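You operate a simulated robot arm through the tools that you are given. There is no shell and no other tool. Be economical: measure what you need, move in short steps, check, and stop when the job is done.

The job below is to be done with a simulated two-armed robot. You get a single attempt, and the scene is never put back.

## Task
Pick up the screw clamp with the red band with one hand, pass it to the other hand and put it on the rear glass corner at the column. Set down upright: screw clamp with the red band.

It is judged by the outcome, as a careful person would: the job done as asked, and still so three seconds after it is handed in. It fails if anything else is knocked over, pushed out of place, dropped, spilled or broken.

## Robot
Two 7-joint arms with two-finger parallel grippers on one trunk, on a base that drives. Base frame: it is fixed to the floor where the robot stands at the start and does not move with it; the origin is under the middle of the robot, x ahead of it, y to its left, z up. Lengths are in mm, angles in degrees, forces in N, time in s.
The left shoulder is at the start at [60, 147, 543], the right one opposite. With the tool pointing down near the work surface each hand reaches from about 100 to 600 mm from the robot's upright axis, wherever it stands, measured 20 degrees to its own side. Places, roughly: rear glass corner at the column (15x12 cm) [-3400, 440, 840]. Payload 3.43 kg a hand.
The tool frame of a hand sits at the grasp point between the pads (the TCP): z along the fingers, y along the line on which they close. The tips reach 30 mm beyond it. Largest opening 94 mm; finger width 28, thickness 10; the body of the gripper, 50 by 96 mm, starts 55 mm behind the TCP.
Orientation is told as [roll, pitch, yaw] about the base's x, y, z axes, in that order, counted from this pose: with the fingers straight down and closing along the base's y, the tool's x points along the base's -x, its y along +y and its z along -z.

## Interface
- The arms move only by the tool servo_tool. It takes "left_commands", "right_commands" or both (then of equal length, played together; a hand with none holds still); each is a list of rows, each a list of 6 numbers: the shift along the tool's x, y, z in units of 25 mm (1.0 is 25 mm), then the turn, a rotation vector about the tool's x, y, z in units of 4 degrees (1.0 is 4 degrees). In form: [[x, y, z, wx, wy, wz], ...]. A call has 1 to 8 rows; each row shifts and turns the commanded pose from where the row before left it, along the tool's axes as they then stand. "left_fingers" and "right_fingers" are, for a hand that has rows, the gripper command, from -1 (shut) to 1 (fully open), values between in proportion, set as the call begins (left out, the last holds). A call with a number of a shift or a turn outside -1 to 1 is refused whole. Each row takes 0.2 s and may step no farther than 50 mm and 8.6 degrees from the row before; otherwise, or with a gripper value out of range, the whole call is refused. A pose out of reach is approached as far as the arm can. The call stops where the force on the tool passes 40 N (or 10 N more than at its start, if that is more) or the arm is blocked; 0.2 s more then pass. The fingers move at their own pace (about 72 mm/s each) and stop on an object; they squeeze with about 24 N. The grip force told is the motor's: it shows also when the fingers shut on nothing. Time passes only in rows, and 0.2 s behind the last, so rows that do not move let the fingers close. It gives the time, the measured TCP pose, the force on the tool (base axes), the opening and the grip force at its end, in the units of the frame above (readings bear some noise), with the torque about the TCP (base axes, N m) and any sound that the robot's microphone picked up.
- Cameras (640 x 400 px; columns grow to the right, rows downward): "scene" is now at [60.5, 0.6, 1186.3]; the picture's right is [-0.03, -1.00, 0.00], its down [-0.48, 0.02, -0.87] and it looks along [0.87, -0.03, -0.48] (base axes); focal length 260 px, centre (320, 200). "left" rides on the left gripper at [76, -14, -103] in its tool frame; the picture's right is [0.18, 0.98, 0.00], its down [-0.75, 0.14, -0.64] and it looks along [-0.63, 0.12, 0.77] (tool axes); focal length 243 px, centre (320, 200). "right" rides on the right gripper at [76, 14, -103] in its tool frame; the picture's right is [-0.18, 0.98, 0.00], its down [-0.75, -0.14, -0.64] and it looks along [-0.63, -0.12, 0.77] (tool axes); focal length 243 px, centre (320, 200). There is no depth. A picture from a camera that has moved, and an enlarged one, comes with that camera's place and axes in the base frame and with its lens.
- camera(camera): a new picture of that camera. It takes no simulated time.
- move_column(by): slides the trunk up (or, below 0, down) by that many mm; the arms and the scene camera ride with it, the base frame stays. It gives what a move gives, with no picture.
- steer(legs): drives the robot by 1 to 6 legs, each [ahead, left, turn to the left] in mm, mm and degrees, along the robot's own axes; the way and the turn of a leg run together, so that a leg with both is an arc; at most 1500 mm and 180 degrees a leg. The arms and the cameras ride along, it lands a little off, and it stops where it bumps. It gives what a move gives.
- head_to(pan, tilt): turns the head with the scene camera to pan (to the left, within 86 degrees either way) and tilt (down, from -29 to 69), counted from straight ahead of the robot. It gives what a move gives.
- zoom(camera, box): a new picture of the part [left, top, right, bottom] of that camera's present view, enlarged. It takes no simulated time.
- finish_job(): hands the job in; it is judged then, once.

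Work in short steps. Places have to be worked out from the pictures, the camera data and where the tool is seen: move nearer, look again, correct. Check each grasp and each placing, and mend what went wrong. You have 120 turns and 92 pictures in all, those below and enlarged ones among them. Open the grippers and draw the arms clear of the work before you hand the job in, unless the task says otherwise; then end with one line.

The tools are called after "Emit:" as a command line: name --argument value ..., lists and objects as JSON in quotes. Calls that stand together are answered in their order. servo_tool: Moves the arms, as the interface text tells. Its arguments: {"type":"object","properties":{"left_commands":{"type":"array","items":{"type":"array","items":{"type":"number"}}},"left_fingers":{"type":"number"},"right_commands":{"type":"array","items":{"type":"array","items":{"type":"number"}}},"right_fingers":{"type":"number"}},"required":[]} The other tools are called the same way: move_column (by) slides the trunk up or down; steer (legs) drives the base; head_to (pan, tilt) turns the head that bears the scene camera; camera (camera) takes a picture; zoom (camera, box) takes an enlarged picture of a part of a camera's view; finish_job () hands the job in.

At the start:

```text
time: 0.0
left_tool_pos: [294.0, 101.8, 1000.4]
left_tool_rot: [-0.1, -0.1, 0.0]
left_ft_force: [0.8, -1.4, 1.1]
left_torque: [-0.03, -0.03, 0.01]
left_opening: 94.0
left_grasp_force: 0.1
right_tool_pos: [288.4, -117.0, 1000.7]
right_tool_rot: [0.2, -0.1, 0.0]
right_ft_force: [0.6, 0.5, -0.6]
right_torque: [0.01, 0.0, -0.03]
right_opening: 93.8
right_grasp_force: 0.0
trunk travel left (down, up): [-250.0, 0.0]
robot x, y, heading: [-0.4, 2.9, -0.1]
head pan, tilt: [-1.9, 29.0]
```

scene: 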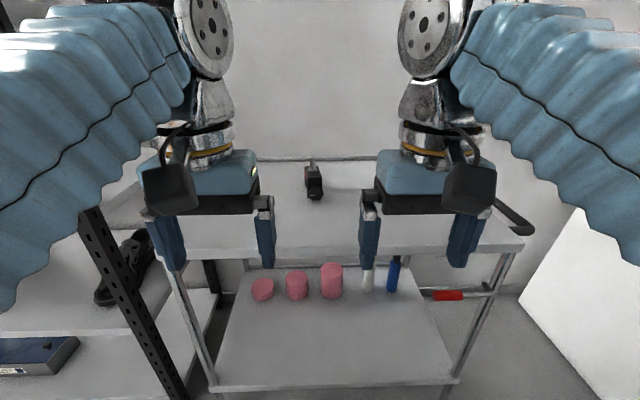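
right: 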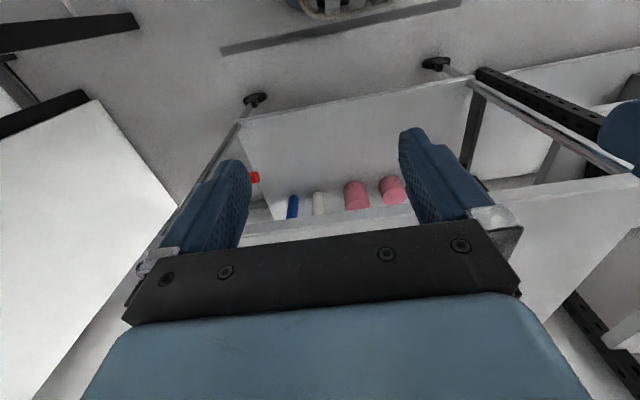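
left: 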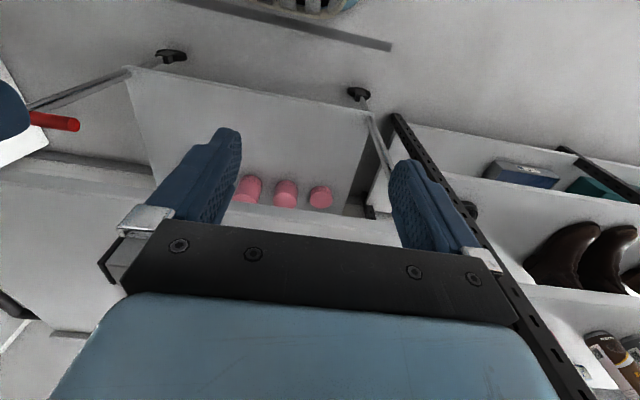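

The scene shows a trolley with a dark item on the upper shelf at about (314,180); I need to find the screw clamps. I zoom on it and look around.

Emit:
zoom --camera "scene" --box '[240, 140, 540, 320]'

Emit:
head_to --pan 70 --tilt 25

Emit:
camera --camera "scene"

Emit:
head_to --pan -70 --tilt 25

Emit:
camera --camera "scene"

```text
2.13 times, centred on (390, 230) of scene
camera zoom: at [60.5, 0.6, 1186.3], right [-0.03, -1.0, 0.0], down [-0.48, 0.02, -0.87], along [0.87, -0.03, -0.48], focal length 556 px, centre (171, 136)
```

zoom: 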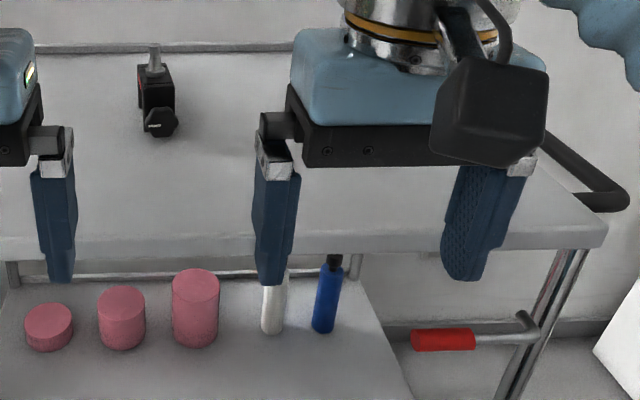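

```text
time: 1.4
left_tool_pos: [295.5, 101.7, 999.6]
left_tool_rot: [0.1, 0.0, 0.0]
left_ft_force: [-0.5, 0.3, -0.5]
left_torque: [0.0, 0.01, 0.02]
left_opening: 94.0
left_grasp_force: 0.1
right_tool_pos: [288.9, -116.8, 1000.3]
right_tool_rot: [0.2, -0.1, 0.0]
right_ft_force: [0.0, 1.1, 0.5]
right_torque: [-0.01, 0.0, -0.02]
right_opening: 93.9
right_grasp_force: 0.0
trunk travel left (down, up): [-250.0, 0.0]
robot x, y, heading: [0.2, 1.6, 0.0]
head pan, tilt: [70.0, 25.0]
```

```text
87 pictures are left
camera scene: at [1.2, 90.1, 1192.6], right [0.94, -0.34, 0.0], down [-0.14, -0.4, -0.91], along [0.31, 0.85, -0.42], focal length 260 px, centre (320, 200)
```

scene: 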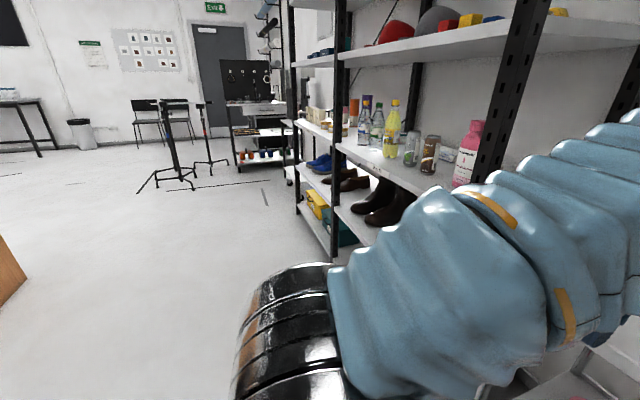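

```text
time: 3.7
left_tool_pos: [294.3, 100.5, 1000.3]
left_tool_rot: [0.0, -0.1, 0.0]
left_ft_force: [-0.7, -0.5, 0.0]
left_torque: [0.05, 0.02, -0.01]
left_opening: 94.0
left_grasp_force: 0.1
right_tool_pos: [289.2, -115.3, 1000.5]
right_tool_rot: [0.1, -0.1, -0.1]
right_ft_force: [-0.3, -0.4, 0.6]
right_torque: [-0.01, 0.0, 0.02]
right_opening: 94.1
right_grasp_force: 0.0
trunk travel left (down, up): [-250.0, 0.0]
robot x, y, heading: [3.6, -0.9, -0.0]
head pan, tilt: [-70.0, 25.0]
```

```text
86 pictures are left
camera scene: at [1.2, -83.0, 1192.6], right [-0.94, -0.34, 0.0], down [-0.14, 0.4, -0.91], along [0.31, -0.85, -0.42], focal length 260 px, centre (320, 200)
```

scene: 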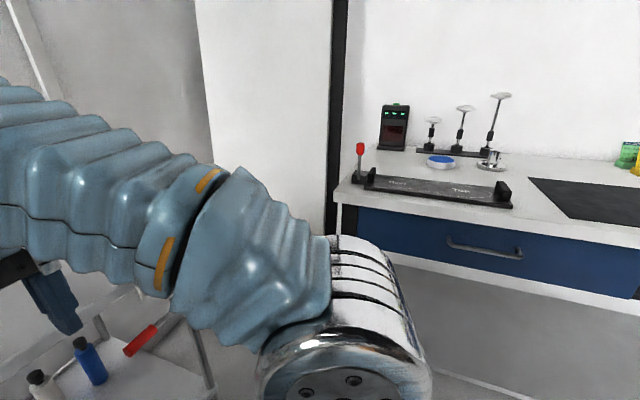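

The dark item on the trolley may be a clamp with a hint of red. I point the head at it and zoom hard.

Emit:
head_to --pan 0 --tilt 25

Emit:
zoom --camera "scene" --box '[270, 130, 370, 220]'

Emit:
camera --camera "scene"

```text
time: 5.1
left_tool_pos: [294.3, 101.2, 998.8]
left_tool_rot: [0.0, 0.0, 0.0]
left_ft_force: [0.3, 0.0, -0.6]
left_torque: [0.02, 0.02, 0.03]
left_opening: 94.0
left_grasp_force: 0.2
right_tool_pos: [288.5, -117.4, 999.9]
right_tool_rot: [0.1, -0.1, -0.1]
right_ft_force: [-0.5, -0.1, -0.3]
right_torque: [0.0, 0.01, -0.03]
right_opening: 94.1
right_grasp_force: 0.1
trunk travel left (down, up): [-250.0, 0.0]
robot x, y, heading: [-1.0, 0.9, 0.1]
head pan, tilt: [0.0, 25.0]
```

```text
4.44 times, centred on (320, 175) of scene
camera zoom: at [61.8, 3.5, 1192.6], right [0.0, -1.0, 0.0], down [-0.42, 0.0, -0.91], along [0.91, 0.0, -0.42], focal length 1158 px, centre (320, 311)
```

zoom: 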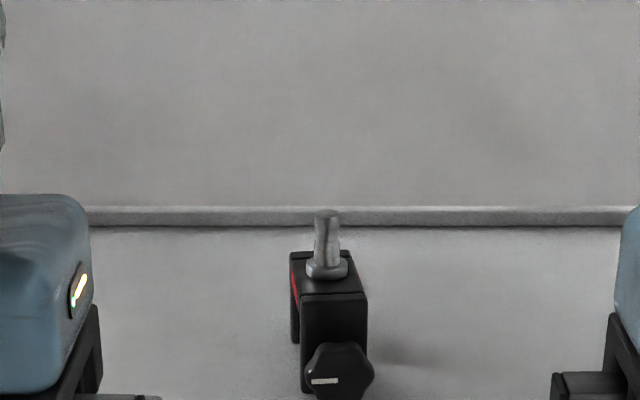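

```text
84 pictures are left
camera scene: at [61.8, 3.5, 1192.6], right [0.0, -1.0, 0.0], down [-0.42, 0.0, -0.91], along [0.91, 0.0, -0.42], focal length 260 px, centre (320, 200)
```

scene: 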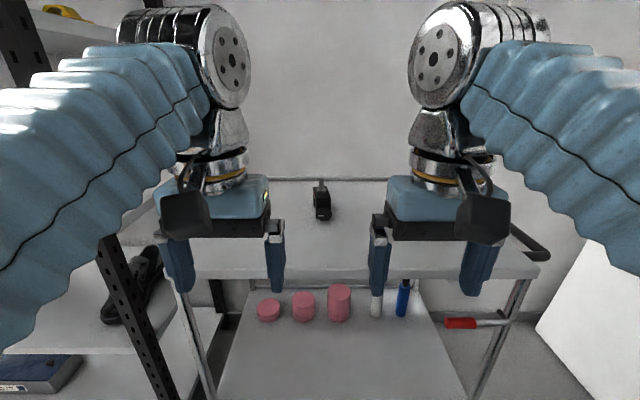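

The target stands at about (320,200): a black clamp with a stud on top and red band on its left face. I lower the trunk 100 mm to get parallax for the tabletop height.

Emit:
move_column --by -100

Emit:
zoom --camera "scene" --box '[260, 130, 380, 205]'

Emit:
camera --camera "scene"

```text
time: 6.4
left_tool_pos: [295.2, 102.2, 899.8]
left_tool_rot: [0.0, 0.0, 0.0]
left_ft_force: [0.4, -0.1, 0.2]
left_torque: [0.01, -0.01, 0.0]
left_opening: 94.0
left_grasp_force: 0.1
right_tool_pos: [289.5, -116.4, 900.7]
right_tool_rot: [0.2, -0.1, 0.0]
right_ft_force: [0.3, 0.3, -0.7]
right_torque: [0.01, 0.0, 0.02]
right_opening: 94.1
right_grasp_force: 0.1
trunk travel left (down, up): [-150.0, 100.0]
robot x, y, heading: [1.9, -0.5, 0.1]
head pan, tilt: [0.0, 25.0]
```

```text
5.33 times, centred on (320, 168) of scene
camera zoom: at [61.8, 3.6, 1092.7], right [0.0, -1.0, 0.0], down [-0.42, 0.0, -0.91], along [0.91, 0.0, -0.42], focal length 1390 px, centre (320, 373)
```

zoom: 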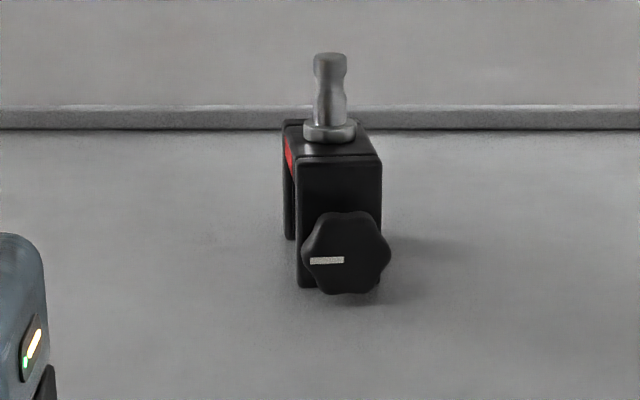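

```text
82 pictures are left
camera scene: at [61.8, 3.6, 1092.7], right [0.0, -1.0, 0.0], down [-0.42, 0.0, -0.91], along [0.91, 0.0, -0.42], focal length 260 px, centre (320, 200)
```

scene: 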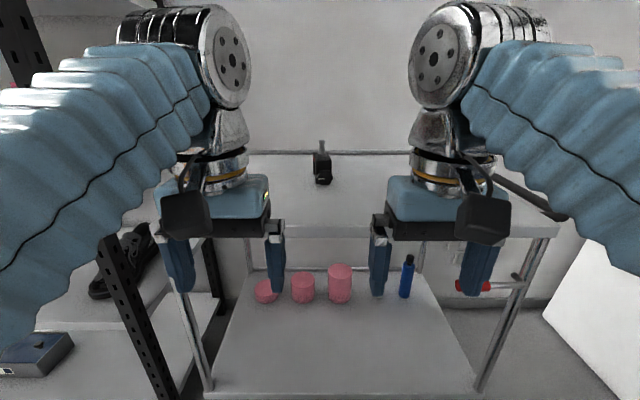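

From the parallax: tabletop z≈851, clamp centre ≈(717,-1), stud top z≈951, body 851–912 and ~38 wide, yaw ~+7°, front table edge x≈472. I raise the trunk again and look down to judge base clearance before driving closer.

Emit:
move_column --by 60

Emit:
head_to --pan 0 --tilt 69

Emit:
camera --camera "scene"

```text
time: 7.4
left_tool_pos: [295.9, 100.3, 960.7]
left_tool_rot: [-0.1, 0.0, 0.0]
left_ft_force: [0.2, 0.2, 0.2]
left_torque: [-0.01, 0.0, -0.01]
left_opening: 93.8
left_grasp_force: 0.1
right_tool_pos: [289.2, -116.2, 959.2]
right_tool_rot: [0.1, -0.1, 0.0]
right_ft_force: [0.1, 0.0, -0.4]
right_torque: [-0.01, 0.02, 0.04]
right_opening: 93.8
right_grasp_force: 0.0
trunk travel left (down, up): [-210.0, 40.0]
robot x, y, heading: [1.9, -3.8, 0.2]
head pan, tilt: [0.0, 25.0]
```

```text
time: 8.5
left_tool_pos: [293.9, 101.5, 959.8]
left_tool_rot: [0.0, 0.0, 0.0]
left_ft_force: [0.7, 0.5, -0.1]
left_torque: [0.02, -0.01, -0.01]
left_opening: 93.8
left_grasp_force: 0.1
right_tool_pos: [289.0, -116.9, 960.1]
right_tool_rot: [0.1, -0.1, 0.0]
right_ft_force: [-0.2, -0.4, 0.1]
right_torque: [0.01, 0.0, -0.01]
right_opening: 94.1
right_grasp_force: 0.0
trunk travel left (down, up): [-210.0, 40.0]
robot x, y, heading: [1.7, -2.8, 0.0]
head pan, tilt: [0.0, 68.8]
```

```text
81 pictures are left
camera scene: at [25.6, 3.6, 1093.2], right [0.0, -1.0, 0.0], down [-0.93, 0.0, -0.36], along [0.36, 0.0, -0.93], focal length 260 px, centre (320, 200)
```

scene: 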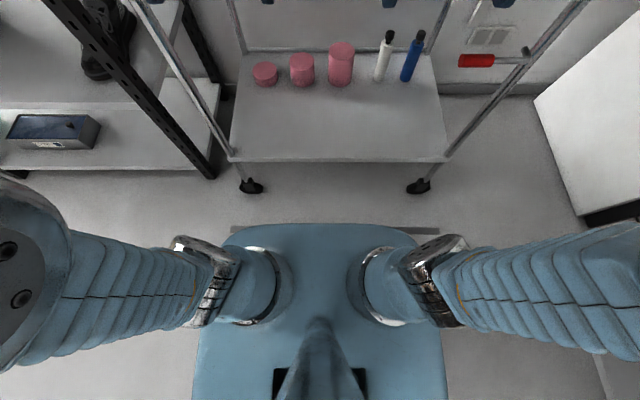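

The robot base front is around x≈270 and the trolley shelf front at ≈472, so I drive 160 mm ahead and look again.

Emit:
steer --legs '[[160, 0, 0]]'

Emit:
camera --camera "scene"

Emit:
head_to --pan 0 --tilt 35

Emit:
camera --camera "scene"

```text
time: 9.9
left_tool_pos: [454.3, 103.5, 960.0]
left_tool_rot: [-0.1, 0.0, 0.1]
left_ft_force: [0.3, -0.1, 0.2]
left_torque: [0.02, -0.02, 0.01]
left_opening: 94.4
left_grasp_force: 0.0
right_tool_pos: [450.3, -114.7, 959.1]
right_tool_rot: [0.1, -0.3, 0.2]
right_ft_force: [0.7, -0.2, -0.3]
right_torque: [0.02, -0.01, 0.0]
right_opening: 94.1
right_grasp_force: 0.1
trunk travel left (down, up): [-210.0, 40.0]
robot x, y, heading: [159.8, 2.0, 0.3]
head pan, tilt: [0.0, 68.8]
```

```text
80 pictures are left
camera scene: at [185.4, 3.9, 1093.2], right [0.0, -1.0, 0.0], down [-0.93, 0.0, -0.36], along [0.36, 0.0, -0.93], focal length 260 px, centre (320, 200)
```

scene: 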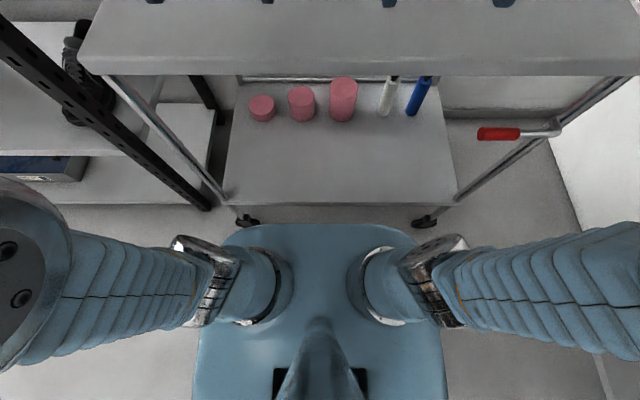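

```text
time: 10.9
left_tool_pos: [454.6, 102.2, 960.2]
left_tool_rot: [0.0, 0.0, 0.1]
left_ft_force: [-1.1, -0.3, -0.3]
left_torque: [0.0, 0.01, 0.01]
left_opening: 93.9
left_grasp_force: 0.1
right_tool_pos: [450.3, -115.1, 960.3]
right_tool_rot: [0.1, -0.1, 0.2]
right_ft_force: [0.5, -0.2, 0.3]
right_torque: [-0.01, -0.01, 0.0]
right_opening: 93.9
right_grasp_force: 0.1
trunk travel left (down, up): [-210.0, 40.0]
robot x, y, heading: [160.6, 0.8, -0.1]
head pan, tilt: [0.0, 35.0]
```

```text
79 pictures are left
camera scene: at [217.7, 3.9, 1136.8], right [0.0, -1.0, 0.0], down [-0.57, 0.0, -0.82], along [0.82, 0.0, -0.57], focal length 260 px, centre (320, 200)
```

scene: 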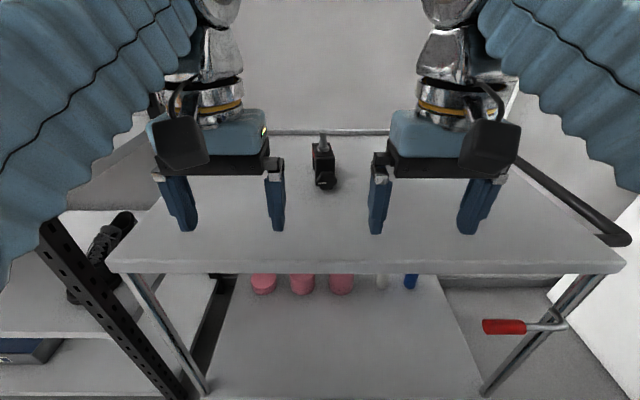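

I zoom to refine the clamp's position from this nearer view.

Emit:
zoom --camera "scene" --box '[280, 120, 368, 200]'

```text
5.00 times, centred on (324, 160) of scene
camera zoom: at [217.7, 3.9, 1136.8], right [0.0, -1.0, 0.0], down [-0.57, 0.0, -0.82], along [0.82, 0.0, -0.57], focal length 1303 px, centre (300, 400)
```

zoom: 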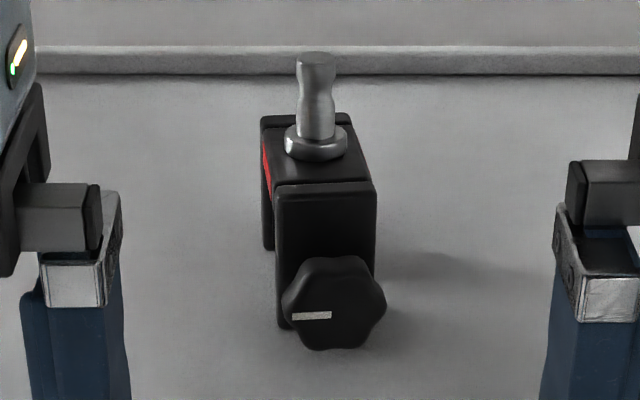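

Refined: body centre ≈(719,-2), yaw ≈+5.6°, width ≈39. I raise the trunk 40 mm and swing the open right hand above the clamp (biased toward its front, leaving the rear for the other hand).

Emit:
move_column --by 40

Emit:
servo_tool --right_commands '[[-1, 0.3, 0, 0, 0, 0], [-1, 0.4, 0, 0, 0, 0], [-1, 0.5, 0, 0, 0, 0], [-1, 0.6, 0, 0, 0, 0], [-1, 0.6, 0, 0, 0, 0], [-1, 0.6, 0, 0, 0, -0.4], [-1, 0.6, 0, 0, 0, -0.4], [-1, 0.4, 0, 0, 0, -0.3]]' --right_fingers 1

Emit:
camera --camera "scene"

Emit:
camera --camera "right"

```text
time: 11.8
left_tool_pos: [453.3, 102.1, 1000.0]
left_tool_rot: [0.0, -0.1, 0.0]
left_ft_force: [0.4, 0.1, 0.9]
left_torque: [-0.01, -0.02, 0.02]
left_opening: 94.1
left_grasp_force: 0.0
right_tool_pos: [449.8, -114.8, 1000.0]
right_tool_rot: [0.1, -0.1, 0.2]
right_ft_force: [-0.9, 0.4, 0.1]
right_torque: [0.02, -0.02, 0.0]
right_opening: 94.1
right_grasp_force: 0.0
trunk travel left (down, up): [-250.0, 0.0]
robot x, y, heading: [157.5, -0.0, 0.3]
head pan, tilt: [0.0, 35.0]
```

```text
time: 13.6
left_tool_pos: [454.9, 102.2, 999.5]
left_tool_rot: [0.0, -0.1, 0.1]
left_ft_force: [-0.6, -0.2, -0.5]
left_torque: [-0.01, -0.01, 0.02]
left_opening: 94.0
left_grasp_force: 0.0
right_tool_pos: [577.2, -49.8, 984.4]
right_tool_rot: [0.1, -0.3, 4.6]
right_ft_force: [-0.3, 0.6, 0.2]
right_torque: [-0.03, 0.01, -0.01]
right_opening: 94.0
right_grasp_force: 0.1
right hand out of reach, approached as far as the arm can: row 4, 5, 6, 7, 8
trunk travel left (down, up): [-250.0, 0.0]
robot x, y, heading: [160.2, 1.4, -0.0]
head pan, tilt: [0.0, 35.0]
```

```text
77 pictures are left
camera scene: at [217.8, 4.0, 1176.9], right [0.0, -1.0, 0.0], down [-0.57, 0.0, -0.82], along [0.82, 0.0, -0.57], focal length 260 px, centre (320, 200)
```

scene: 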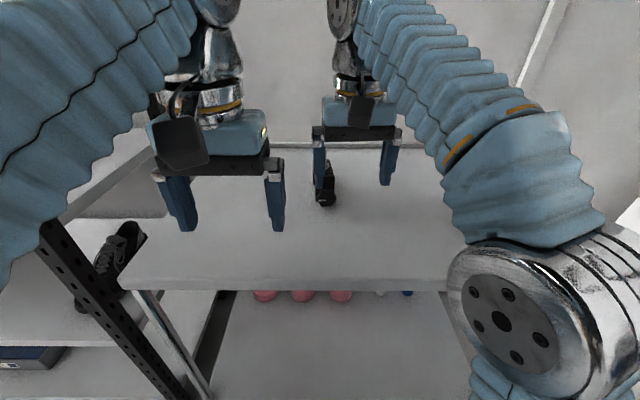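

```text
76 pictures are left
camera right: at [499.7, -41.9, 1086.1], right [0.11, 0.99, 0.0], down [0.76, -0.08, 0.65], along [0.64, -0.07, -0.76], focal length 243 px, centre (320, 200)
```

right: 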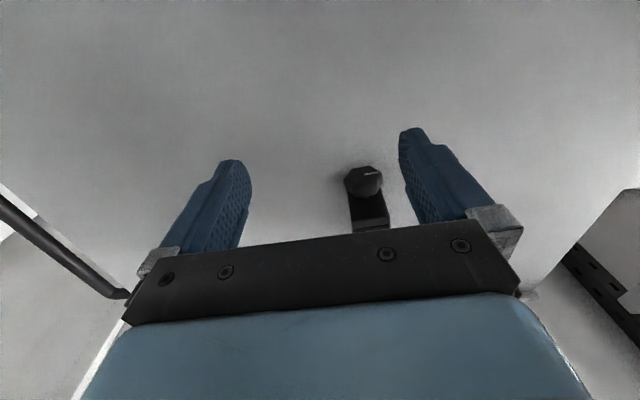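

The hand reached its limit upright at height. Tilting the fingers 30° forward brings the wrist closer and lower, so I tilt in place.

Emit:
servo_tool --right_commands '[[0, 0, 0, 0, -1, 0], [0, 0, 0, 0, -1, 0], [0, 0, 0, 0, -1, 0], [0, 0, 0, 0, -1, 0], [0, 0, 0, 0, -1, 0], [0, 0, 0, 0, -1, 0], [0, 0, 0, 0, -1, 0], [0, 0, 0, 0, -0.5, 0]]'

Emit:
camera --camera "right"

```text
time: 15.4
left_tool_pos: [455.3, 102.1, 999.7]
left_tool_rot: [0.0, 0.0, 0.1]
left_ft_force: [-0.7, 0.2, -0.9]
left_torque: [-0.01, -0.01, -0.03]
left_opening: 94.0
left_grasp_force: 0.1
right_tool_pos: [575.5, -52.4, 983.6]
right_tool_rot: [0.1, -30.2, 4.5]
right_ft_force: [-0.4, 0.5, -0.2]
right_torque: [0.0, 0.01, -0.01]
right_opening: 93.8
right_grasp_force: 0.1
trunk travel left (down, up): [-250.0, 0.0]
robot x, y, heading: [160.4, -0.3, -0.0]
head pan, tilt: [0.0, 35.0]
```

```text
75 pictures are left
camera right: at [458.5, -46.5, 1033.6], right [0.08, 0.99, 0.09], down [0.34, -0.12, 0.93], along [0.94, -0.04, -0.35], focal length 243 px, centre (320, 200)
```

right: 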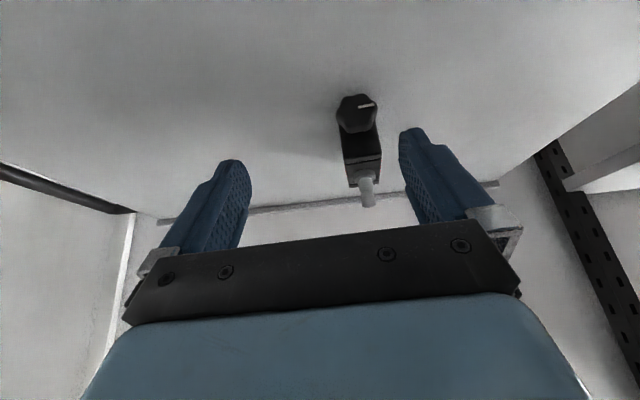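

Next I centre the hand laterally and then move to the pre-grasp point about 60 mm back along the finger axis.

Emit:
servo_tool --right_commands '[[0, 0.77, 0, -0.14, 0, -0.24], [0, 0.76, 0, 0, 0, 0], [-0.54, 0, 0.65, 0, 0, 0], [-0.54, 0, 0.65, 0, 0, 0], [-0.54, 0, 0.65, 0, 0, 0], [-0.54, 0, 0.65, 0, 0, 0], [-0.54, 0, 0.65, 0, 0, 0]]'

Emit:
camera --camera "right"

Emit:
zoom --camera "scene" --box '[280, 100, 440, 220]'

```text
time: 17.0
left_tool_pos: [454.3, 101.3, 999.8]
left_tool_rot: [0.1, 0.0, 0.2]
left_ft_force: [-0.1, 0.0, 0.0]
left_torque: [0.01, -0.05, 0.0]
left_opening: 94.1
left_grasp_force: 0.0
right_tool_pos: [673.8, -4.0, 946.6]
right_tool_rot: [0.2, -30.2, 5.7]
right_ft_force: [-0.8, 0.6, 0.2]
right_torque: [-0.04, 0.0, -0.02]
right_opening: 94.4
right_grasp_force: 0.0
trunk travel left (down, up): [-250.0, 0.0]
robot x, y, heading: [160.8, -2.4, -0.0]
head pan, tilt: [0.0, 35.0]
```

```text
74 pictures are left
camera right: at [555.3, -1.4, 998.0], right [0.06, 0.99, 0.09], down [0.34, -0.11, 0.93], along [0.94, -0.02, -0.35], focal length 243 px, centre (320, 200)
```

right: 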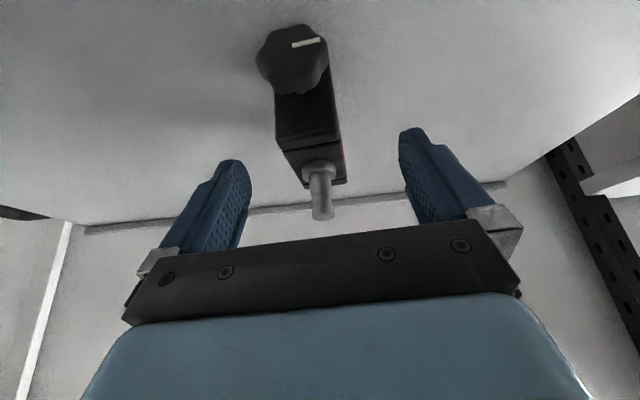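

```text
3.33 times, centred on (360, 160) of scene
camera zoom: at [217.6, 3.9, 1176.9], right [0.0, -1.0, 0.0], down [-0.57, 0.0, -0.82], along [0.82, 0.0, -0.57], focal length 868 px, centre (187, 333)
```

zoom: 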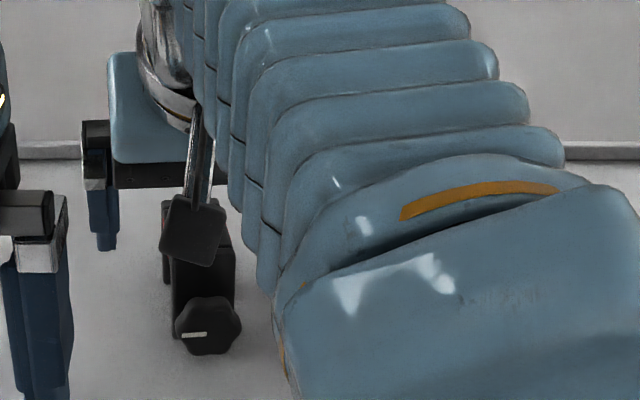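

The stud triangulates to (710,-4) as expected. I advance 60 mm along the fingers and close.

Emit:
servo_tool --right_commands '[[0, -0.1, 0.8, 0, 0, 0], [0, 0, 0.8, 0, 0, 0], [0, 0, 0.8, 0, 0, 0]]'

Emit:
camera --camera "right"

```text
time: 17.8
left_tool_pos: [455.0, 101.8, 998.7]
left_tool_rot: [0.0, 0.1, 0.1]
left_ft_force: [-0.6, 0.3, 0.4]
left_torque: [0.01, -0.02, 0.0]
left_opening: 93.7
left_grasp_force: 0.0
right_tool_pos: [703.4, -5.0, 896.4]
right_tool_rot: [0.0, -30.2, 5.6]
right_ft_force: [-0.5, 0.3, -0.6]
right_torque: [-0.01, -0.01, -0.01]
right_opening: 93.9
right_grasp_force: 0.0
trunk travel left (down, up): [-250.0, 0.0]
robot x, y, heading: [162.8, 1.9, 0.5]
head pan, tilt: [0.0, 35.0]
```

```text
72 pictures are left
camera right: at [585.4, -2.0, 946.4], right [0.06, 0.99, 0.09], down [0.34, -0.11, 0.93], along [0.94, -0.03, -0.35], focal length 243 px, centre (320, 200)
```

right: 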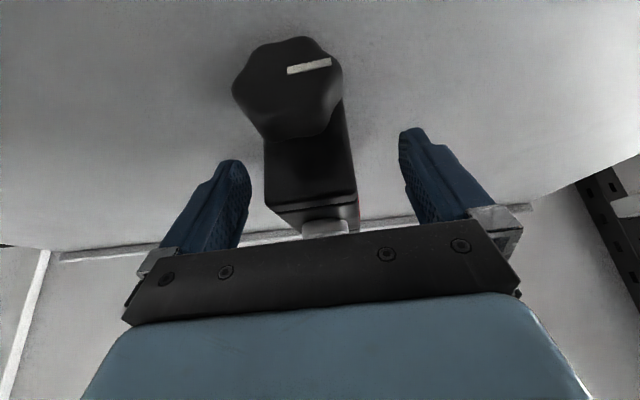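

The clamp is between the fingers. I close gently with still rows.

Emit:
servo_tool --right_commands '[[0, 0, 0, 0, 0, 0], [0, 0, 0, 0, 0, 0], [0, 0, 0, 0, 0, 0], [0, 0, 0, 0, 0, 0]]' --right_fingers -1

Emit:
camera --camera "right"

```text
time: 18.8
left_tool_pos: [455.3, 102.7, 999.6]
left_tool_rot: [0.0, 0.0, 0.1]
left_ft_force: [-0.5, 0.3, 0.5]
left_torque: [-0.03, 0.0, 0.0]
left_opening: 93.8
left_grasp_force: 0.1
right_tool_pos: [702.2, -5.1, 897.7]
right_tool_rot: [-0.1, -30.0, 5.7]
right_ft_force: [0.2, -1.5, 0.1]
right_torque: [-0.03, -0.09, -0.07]
right_opening: 44.5
right_grasp_force: 24.1
trunk travel left (down, up): [-250.0, 0.0]
robot x, y, heading: [160.2, 2.2, -0.0]
head pan, tilt: [0.0, 35.0]
```

```text
71 pictures are left
camera right: at [585.2, -2.0, 946.6], right [0.06, 0.99, 0.09], down [0.34, -0.11, 0.93], along [0.94, -0.03, -0.35], focal length 243 px, centre (320, 200)
```

right: 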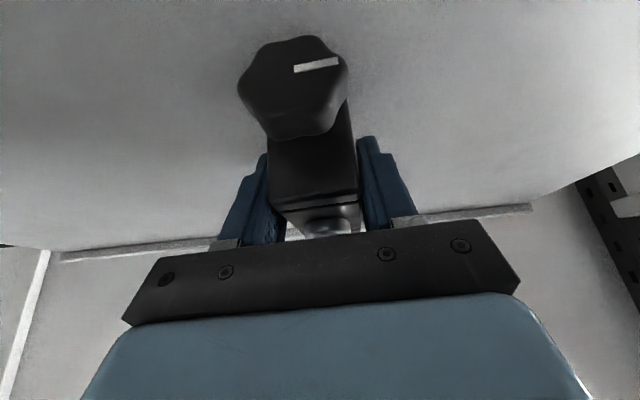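

Gripped at 44.5 mm with 24 N. I lift a little vertically and then back toward the robot.

Emit:
servo_tool --right_commands '[[-0.3, 0, -0.52, 0, 0, 0], [-0.3, 0, -0.52, 0, 0, 0], [0, 0, -0.8, 0, 0, 0], [0, 0, -0.8, 0, 0, 0], [0.3, 0, -0.8, 0, 0, 0], [0.5, 0, -0.8, 0, 0, 0]]'

Emit:
camera --camera "right"

Emit:
camera --camera "scene"

```text
time: 20.2
left_tool_pos: [455.1, 103.3, 1000.0]
left_tool_rot: [0.0, 0.1, 0.1]
left_ft_force: [-0.4, 0.7, 0.7]
left_torque: [-0.01, 0.02, 0.02]
left_opening: 93.9
left_grasp_force: 0.0
right_tool_pos: [643.1, -8.5, 984.9]
right_tool_rot: [0.1, -30.1, 5.6]
right_ft_force: [0.5, 0.3, -3.7]
right_torque: [0.01, 0.04, 0.0]
right_opening: 44.4
right_grasp_force: 23.9
trunk travel left (down, up): [-250.0, 0.0]
robot x, y, heading: [160.6, 0.2, 0.2]
head pan, tilt: [0.0, 35.0]
```

```text
70 pictures are left
camera right: at [524.7, -5.9, 1035.1], right [0.06, 0.99, 0.09], down [0.34, -0.11, 0.93], along [0.94, -0.03, -0.35], focal length 243 px, centre (320, 200)
```

right: 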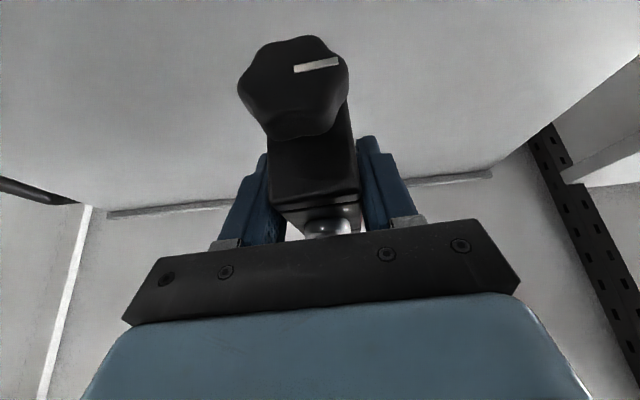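

```text
69 pictures are left
camera scene: at [218.2, 4.0, 1176.8], right [0.0, -1.0, 0.0], down [-0.57, 0.0, -0.82], along [0.82, 0.0, -0.57], focal length 260 px, centre (320, 200)
```

scene: 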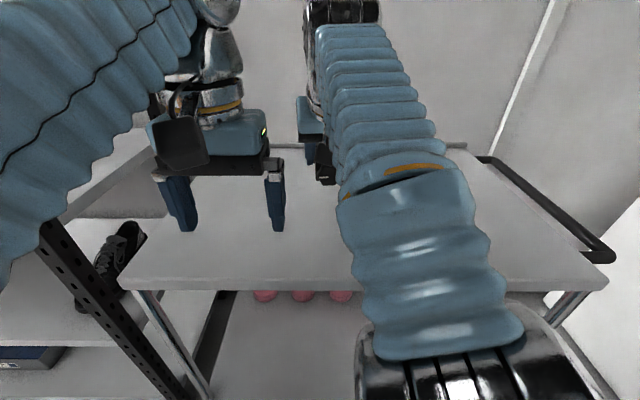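

The clamp is firmly held (≈4 N). I back off 350 mm from the trolley, then look around toward the destination behind.

Emit:
steer --legs '[[-350, 0, 0]]'

Emit:
head_to --pan 86 --tilt 15

Emit:
camera --camera "scene"

Emit:
head_to --pan -86 --tilt 15

Emit:
camera --camera "scene"

```text
time: 22.4
left_tool_pos: [102.2, 101.5, 999.3]
left_tool_rot: [0.1, -0.1, 0.5]
left_ft_force: [0.0, -0.1, 0.3]
left_torque: [0.01, 0.01, -0.06]
left_opening: 93.9
left_grasp_force: 0.0
right_tool_pos: [290.9, -7.2, 985.2]
right_tool_rot: [0.1, -30.1, 6.1]
right_ft_force: [-0.3, -0.3, -5.2]
right_torque: [-0.03, 0.03, 0.0]
right_opening: 44.3
right_grasp_force: 24.2
trunk travel left (down, up): [-250.0, 0.0]
robot x, y, heading: [-189.8, 0.1, 0.7]
head pan, tilt: [0.0, 35.0]
```

```text
time: 24.0
left_tool_pos: [102.2, 102.1, 1000.4]
left_tool_rot: [0.1, 0.1, 0.5]
left_ft_force: [0.1, -0.5, 0.1]
left_torque: [-0.02, 0.0, -0.01]
left_opening: 94.1
left_grasp_force: 0.0
right_tool_pos: [291.4, -8.5, 983.3]
right_tool_rot: [0.0, -30.1, 6.0]
right_ft_force: [0.6, -0.4, -3.8]
right_torque: [0.01, 0.03, 0.02]
right_opening: 44.6
right_grasp_force: 23.7
trunk travel left (down, up): [-250.0, 0.0]
robot x, y, heading: [-192.3, -4.7, 0.6]
head pan, tilt: [85.9, 15.0]
```

```text
68 pictures are left
camera scene: at [-216.4, 94.9, 1208.8], right [1.0, -0.06, 0.0], down [-0.02, -0.26, -0.97], along [0.06, 0.96, -0.26], focal length 260 px, centre (320, 200)
```

scene: 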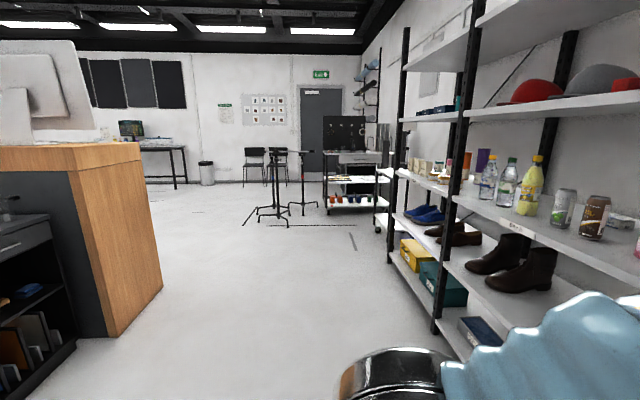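

```text
time: 26.6
left_tool_pos: [101.9, 102.1, 999.7]
left_tool_rot: [0.0, 0.0, 0.4]
left_ft_force: [-0.2, 0.6, -0.4]
left_torque: [0.03, 0.0, 0.02]
left_opening: 94.2
left_grasp_force: 0.1
right_tool_pos: [290.6, -7.7, 983.9]
right_tool_rot: [0.0, -30.1, 6.0]
right_ft_force: [-0.1, -0.6, -4.5]
right_torque: [-0.02, 0.04, 0.02]
right_opening: 44.4
right_grasp_force: 23.3
trunk travel left (down, up): [-250.0, 0.0]
robot x, y, heading: [-190.0, -1.0, 0.5]
head pan, tilt: [-85.9, 15.0]
```

```text
67 pictures are left
camera scene: at [-214.8, -91.5, 1208.9], right [-1.0, -0.08, 0.0], down [-0.02, 0.26, -0.97], along [0.08, -0.96, -0.26], focal length 260 px, centre (320, 200)
```

scene: 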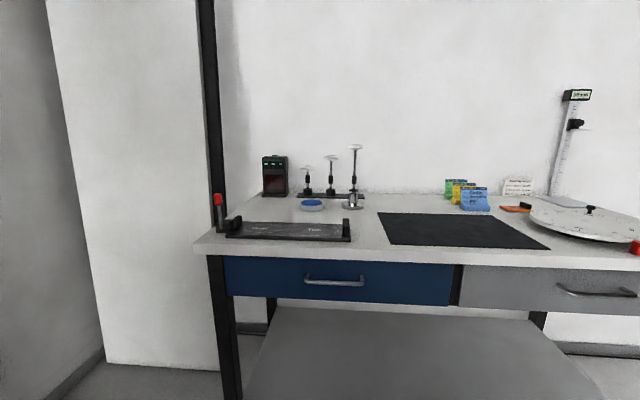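

Both sides have space for turning. I turn left 90° in place and look ahead and left toward the destination.

Emit:
steer --legs '[[0, 0, 90]]'

Emit:
head_to --pan 80 --tilt 15

Emit:
camera --camera "scene"

```text
time: 30.8
left_tool_pos: [-292.8, 294.5, 998.7]
left_tool_rot: [0.0, 0.0, 89.8]
left_ft_force: [0.4, 0.0, -0.5]
left_torque: [0.03, 0.01, -0.02]
left_opening: 93.9
left_grasp_force: 0.0
right_tool_pos: [-179.6, 481.4, 985.2]
right_tool_rot: [0.1, -30.1, 95.3]
right_ft_force: [-0.6, -0.6, -3.8]
right_torque: [-0.06, 0.0, 0.0]
right_opening: 44.2
right_grasp_force: 23.9
trunk travel left (down, up): [-250.0, 0.0]
robot x, y, heading: [-193.6, -0.5, 89.7]
head pan, tilt: [-85.9, 15.0]
```

```text
time: 33.4
left_tool_pos: [-292.6, 294.6, 1000.0]
left_tool_rot: [0.0, 0.1, 89.8]
left_ft_force: [0.4, 0.2, -0.2]
left_torque: [-0.02, -0.01, 0.04]
left_opening: 94.2
left_grasp_force: 0.1
right_tool_pos: [-179.9, 481.3, 984.3]
right_tool_rot: [0.0, -30.1, 95.3]
right_ft_force: [0.1, 0.5, -4.1]
right_torque: [-0.05, -0.03, 0.0]
right_opening: 44.4
right_grasp_force: 23.8
trunk travel left (down, up): [-250.0, 0.0]
robot x, y, heading: [-193.9, -2.2, 90.1]
head pan, tilt: [80.0, 15.0]
```

```text
66 pictures are left
camera scene: at [-284.7, -11.2, 1208.9], right [0.18, 0.98, 0.0], down [0.25, -0.05, -0.97], along [-0.95, 0.17, -0.26], focal length 260 px, centre (320, 200)
```

scene: 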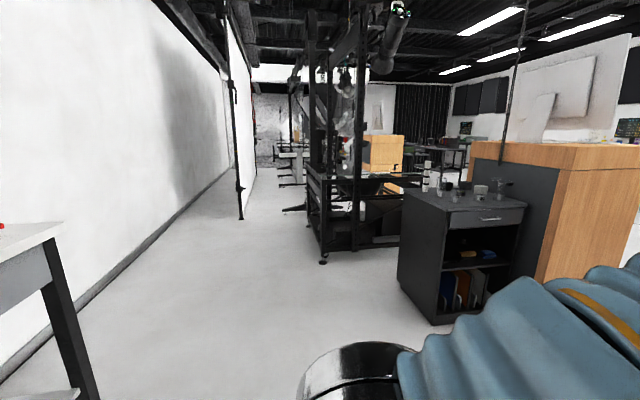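

The target point projects to about (310,163): the black frame with a table. I zoom there.

Emit:
zoom --camera "scene" --box '[270, 110, 430, 270]'

```text
2.50 times, centred on (350, 190) of scene
camera zoom: at [-284.7, -11.2, 1208.9], right [0.18, 0.98, 0.0], down [0.25, -0.05, -0.97], along [-0.95, 0.17, -0.26], focal length 651 px, centre (245, 225)
```

zoom: 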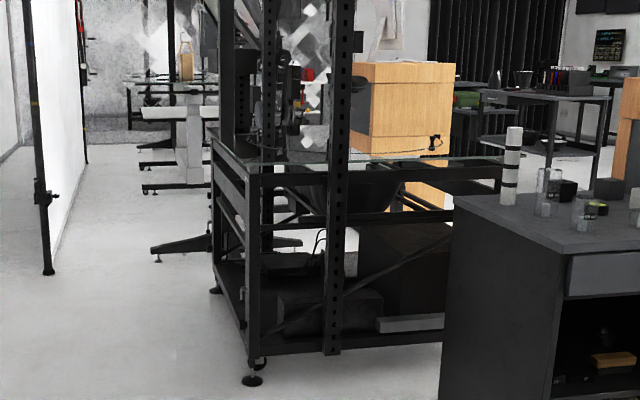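

The destination is the far-left corner of the black frame's glass top; I can approach via the aisle at y≈0 with heading 90. I slide left (base −x) 1500 then 500 and look.

Emit:
steer --legs '[[0, 1500, 0], [0, 400, 0]]'

Emit:
head_to --pan 55 --tilt 15

Emit:
camera --camera "scene"

```text
time: 42.8
left_tool_pos: [-2176.3, 302.4, 999.9]
left_tool_rot: [0.1, 0.0, 89.7]
left_ft_force: [0.5, -0.1, 0.5]
left_torque: [0.0, 0.01, -0.02]
left_opening: 93.9
left_grasp_force: 0.0
right_tool_pos: [-2064.5, 487.8, 984.1]
right_tool_rot: [0.1, -30.1, 95.1]
right_ft_force: [-0.2, -0.5, -4.2]
right_torque: [-0.06, -0.01, 0.05]
right_opening: 44.4
right_grasp_force: 23.8
trunk travel left (down, up): [-250.0, 0.0]
robot x, y, heading: [-2075.8, 10.1, 89.5]
head pan, tilt: [80.0, 15.0]
```

```text
time: 43.7
left_tool_pos: [-2175.8, 301.5, 1000.0]
left_tool_rot: [0.0, -0.1, 89.7]
left_ft_force: [-0.1, 0.1, 0.1]
left_torque: [0.01, -0.05, 0.0]
left_opening: 94.1
left_grasp_force: 0.0
right_tool_pos: [-2063.1, 487.9, 986.5]
right_tool_rot: [0.1, -30.2, 95.0]
right_ft_force: [-0.6, -0.1, -3.9]
right_torque: [-0.03, 0.01, -0.02]
right_opening: 44.4
right_grasp_force: 23.4
trunk travel left (down, up): [-250.0, 0.0]
robot x, y, heading: [-2076.3, 1.1, 89.6]
head pan, tilt: [55.0, 15.0]
```

```text
64 pictures are left
camera scene: at [-2153.6, 33.4, 1208.8], right [0.58, 0.82, 0.0], down [0.21, -0.15, -0.97], along [-0.79, 0.56, -0.26], focal length 260 px, centre (320, 200)
```

scene: 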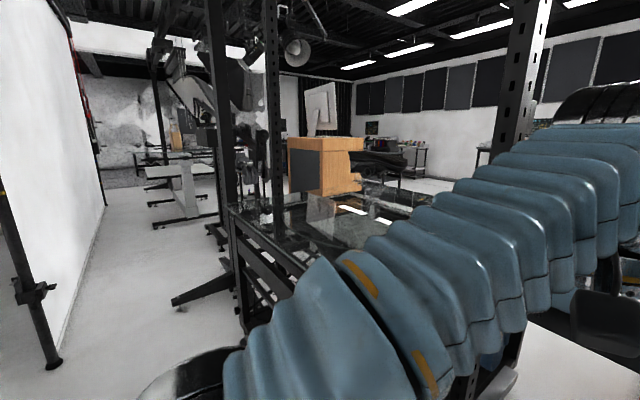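

Here the space in front is free, so I do the hand-over here. First: right hand draws in ~107 mm, left hand moves out to the side.

Emit:
servo_tool --right_commands '[[0.55, 0, -0.12, 0, 0, 0], [0.55, 0, -0.12, 0, 0, 0], [0.55, 0, -0.12, 0, 0, 0], [0.55, 0, -0.12, 0, 0, 0], [0.55, 0, -0.12, 0, 0, 0], [0.55, 0, -0.12, 0, 0, 0], [0.55, 0, -0.12, 0, 0, 0], [0.55, 0, -0.12, 0, 0, 0]]' --left_commands '[[-0.4, 0.75, 0, 0, 0, 0], [-0.4, 0.75, 0, 0, 0, 0], [-0.4, 0.75, 0, 0, 0, 0], [-0.4, 0.75, 0, 0, 0, 0], [-0.4, 0.75, 0, 0, 0, 0], [-0.4, 0.75, 0, 0, 0, 0], [-0.4, 0.75, 0, 0, 0, 0], [-0.4, 0.75, 0, 0, 0, 0]]'

Emit:
servo_tool --right_commands '[[0, 0, 0, -0.57, 0, -0.98], [0, 0, 0, -0.57, 0, -0.98], [0, 0, 0, -0.57, 0, -0.98], [0, 0, 0, -0.57, 0, -0.98], [0, 0, 0, -0.57, 0, -0.98], [0, 0, 0, -0.57, 0, -0.98], [0, 0, 0, -0.57, 0, -0.98], [0, 0, 0, -0.57, 0, -0.98]]' --left_commands '[[0, 0, 0, 0, 0, 1], [0, 0, 0, 0, 0, 1], [0, 0, 0, 0, 0, 1], [0, 0, 0, 0, 0, 1], [0, 0, 0, 0, 0, 1], [0, 0, 0, 0, 0, 1], [0, 0, 0, 0, 0, 1], [0, 0, 0, 0, 0, 1]]'

```text
time: 45.5
left_tool_pos: [-2326.0, 384.3, 998.9]
left_tool_rot: [0.1, 0.0, 89.6]
left_ft_force: [-0.2, 0.3, 0.5]
left_torque: [-0.02, 0.0, -0.02]
left_opening: 93.8
left_grasp_force: 0.1
right_tool_pos: [-2052.3, 381.1, 950.3]
right_tool_rot: [0.1, -30.1, 95.0]
right_ft_force: [-0.5, 0.9, -4.0]
right_torque: [-0.03, 0.0, -0.02]
right_opening: 44.4
right_grasp_force: 23.7
trunk travel left (down, up): [-250.0, 0.0]
robot x, y, heading: [-2076.8, 4.9, 89.5]
head pan, tilt: [55.0, 15.0]
```

```text
time: 47.3
left_tool_pos: [-2325.6, 381.0, 1000.0]
left_tool_rot: [0.1, 0.0, 57.6]
left_ft_force: [-0.3, -0.4, -0.3]
left_torque: [0.02, -0.01, -0.02]
left_opening: 94.1
left_grasp_force: 0.0
right_tool_pos: [-2053.8, 381.5, 950.2]
right_tool_rot: [0.0, -30.1, 131.6]
right_ft_force: [-0.3, -0.2, -3.7]
right_torque: [-0.03, -0.01, 0.02]
right_opening: 44.6
right_grasp_force: 24.3
trunk travel left (down, up): [-250.0, 0.0]
robot x, y, heading: [-2079.6, 7.8, 89.4]
head pan, tilt: [55.0, 15.0]
```

Both rotations proceed well; continue.

Emit:
servo_tool --right_commands '[[0, 0, 0, -0.57, 0, -0.98], [0, 0, 0, -0.57, 0, -0.98], [0, 0, 0, -0.57, 0, -0.98], [0, 0, 0, -0.57, 0, -0.98], [0, 0, 0, -0.57, 0, -0.98], [0, 0, 0, -0.57, 0, -0.98], [0, 0, 0, -0.57, 0, -0.98], [0, 0, 0, -0.57, 0, -0.98]]' --left_commands '[[0, 0, 0, 0, 0, 1], [0, 0, 0, 0, 0, 1], [0, 0, 0, 0, 0, 1], [0, 0, 0, 0, 0, 1], [0, 0, 0, 0, 0, 1], [0, 0, 0, 0, 0, 1], [0, 0, 0, 0, 0, 1], [0, 0, 0, 0, 0, 1]]'

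Emit:
servo_tool --right_commands '[[0, 0, 0, -0.57, 0, -0.98], [0, 0, 0, -0.57, 0, -0.98], [0, 0, 0, -0.3, 0, -0.52], [0, 0, 0, 0, 0, 0], [0, 0, 0, 0, 0, 0], [0, 0, 0, 0, 0, 0], [0, 0, 0, 0, 0, 0]]' --left_commands '[[0, 0, 0, 0, 0, 1], [0, 0, 0, 0, 0, 1], [0, 0, 0, 0, 0, 1], [0, 0, 0, 0, 0, 1], [0, 0, 0, 0, 0, 1], [0, 0, 0, 0, 0, 1], [0, 0, 0, 0, 0, 0.4]]'

Emit:
servo_tool --left_commands '[[0, 0, 0, 0, -1, 0], [0, 0, 0, 0, -1, 0], [0, 0, 0, 0, -1, 0], [0, 0, 0, 0, -1, 0], [0, 0, 0, 0, -1, 0], [0, 0, 0, 0, -1, 0], [0, 0, 0, 0, -1, 0], [0, 0, 0, 0, -1, 0]]'

Emit:
head_to --pan 0 --tilt 40

Emit:
camera --camera "scene"

```text
time: 49.1
left_tool_pos: [-2325.6, 382.4, 999.5]
left_tool_rot: [0.1, 0.0, 25.6]
left_ft_force: [0.4, -0.1, 0.3]
left_torque: [0.01, 0.05, 0.01]
left_opening: 94.4
left_grasp_force: 0.0
right_tool_pos: [-2053.3, 380.2, 950.4]
right_tool_rot: [0.0, -30.2, 167.7]
right_ft_force: [-0.2, -0.4, -4.0]
right_torque: [0.0, -0.01, 0.03]
right_opening: 44.4
right_grasp_force: 24.1
trunk travel left (down, up): [-250.0, 0.0]
robot x, y, heading: [-2079.6, 6.3, 89.4]
head pan, tilt: [55.0, 15.0]
```

```text
time: 50.7
left_tool_pos: [-2326.2, 382.7, 1000.0]
left_tool_rot: [0.0, 0.0, 0.0]
left_ft_force: [0.4, 0.7, -0.4]
left_torque: [0.02, 0.0, -0.02]
left_opening: 93.8
left_grasp_force: 0.1
right_tool_pos: [-2054.7, 381.7, 949.9]
right_tool_rot: [0.1, -30.2, 179.2]
right_ft_force: [0.2, -0.2, -3.7]
right_torque: [-0.02, -0.02, -0.05]
right_opening: 44.5
right_grasp_force: 24.5
trunk travel left (down, up): [-250.0, 0.0]
robot x, y, heading: [-2074.7, 5.6, 89.6]
head pan, tilt: [55.0, 15.0]
```

```text
time: 52.5
left_tool_pos: [-2334.2, 371.5, 995.5]
left_tool_rot: [-0.2, -32.1, 0.0]
left_ft_force: [-0.2, 0.2, -0.5]
left_torque: [-0.01, 0.04, 0.04]
left_opening: 93.9
left_grasp_force: 0.1
left hand out of reach, approached as far as the arm can: row 1, 2, 3
right_tool_pos: [-2053.6, 381.8, 950.5]
right_tool_rot: [0.1, -30.2, 179.2]
right_ft_force: [-0.4, -0.3, -4.1]
right_torque: [-0.02, -0.04, 0.02]
right_opening: 44.5
right_grasp_force: 24.5
trunk travel left (down, up): [-250.0, 0.0]
robot x, y, heading: [-2075.8, 5.0, 89.5]
head pan, tilt: [55.0, 15.0]
```

```text
time: 53.7
left_tool_pos: [-2334.9, 373.6, 994.7]
left_tool_rot: [-0.1, -32.0, 0.0]
left_ft_force: [0.1, -0.6, 0.2]
left_torque: [-0.01, -0.01, 0.02]
left_opening: 94.3
left_grasp_force: 0.0
right_tool_pos: [-2052.5, 380.6, 949.9]
right_tool_rot: [0.2, -30.2, 179.2]
right_ft_force: [-0.6, -0.4, -3.9]
right_torque: [0.03, -0.05, 0.0]
right_opening: 44.3
right_grasp_force: 24.1
trunk travel left (down, up): [-250.0, 0.0]
robot x, y, heading: [-2074.6, 3.2, 89.4]
head pan, tilt: [0.0, 40.0]
```

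```text
63 pictures are left
camera scene: at [-2076.9, 64.4, 1169.3], right [1.0, -0.01, 0.0], down [0.0, -0.64, -0.77], along [0.0, 0.77, -0.64], focal length 260 px, centre (320, 200)
```

scene: 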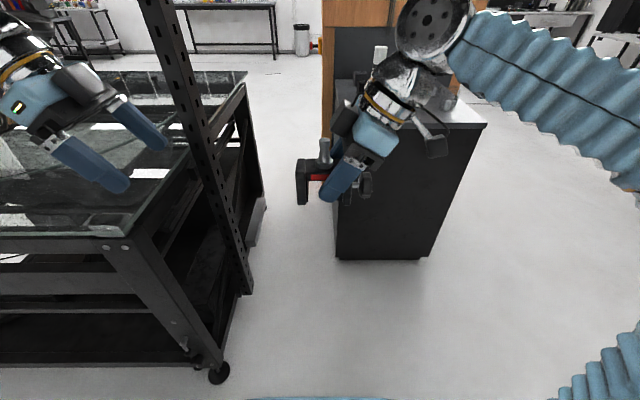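

The clamp is held at right with its rear facing left. I zoom in to locate its rear face and upright pose relative to the left hand.

Emit:
zoom --camera "scene" --box '[270, 110, 410, 220]'

```text
3.64 times, centred on (340, 165) of scene
camera zoom: at [-2076.9, 64.4, 1169.3], right [1.0, -0.01, 0.0], down [0.0, -0.64, -0.77], along [0.0, 0.77, -0.64], focal length 947 px, centre (247, 327)
```

zoom: 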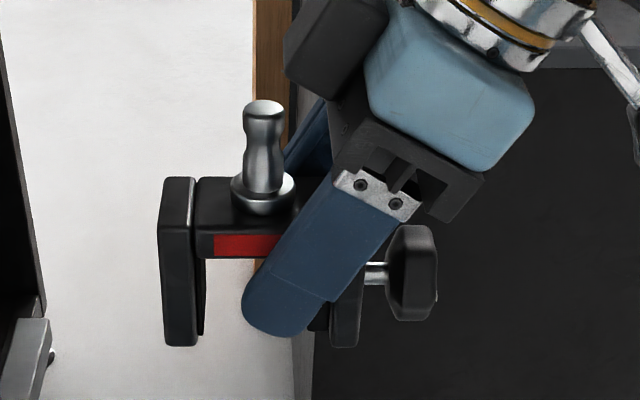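

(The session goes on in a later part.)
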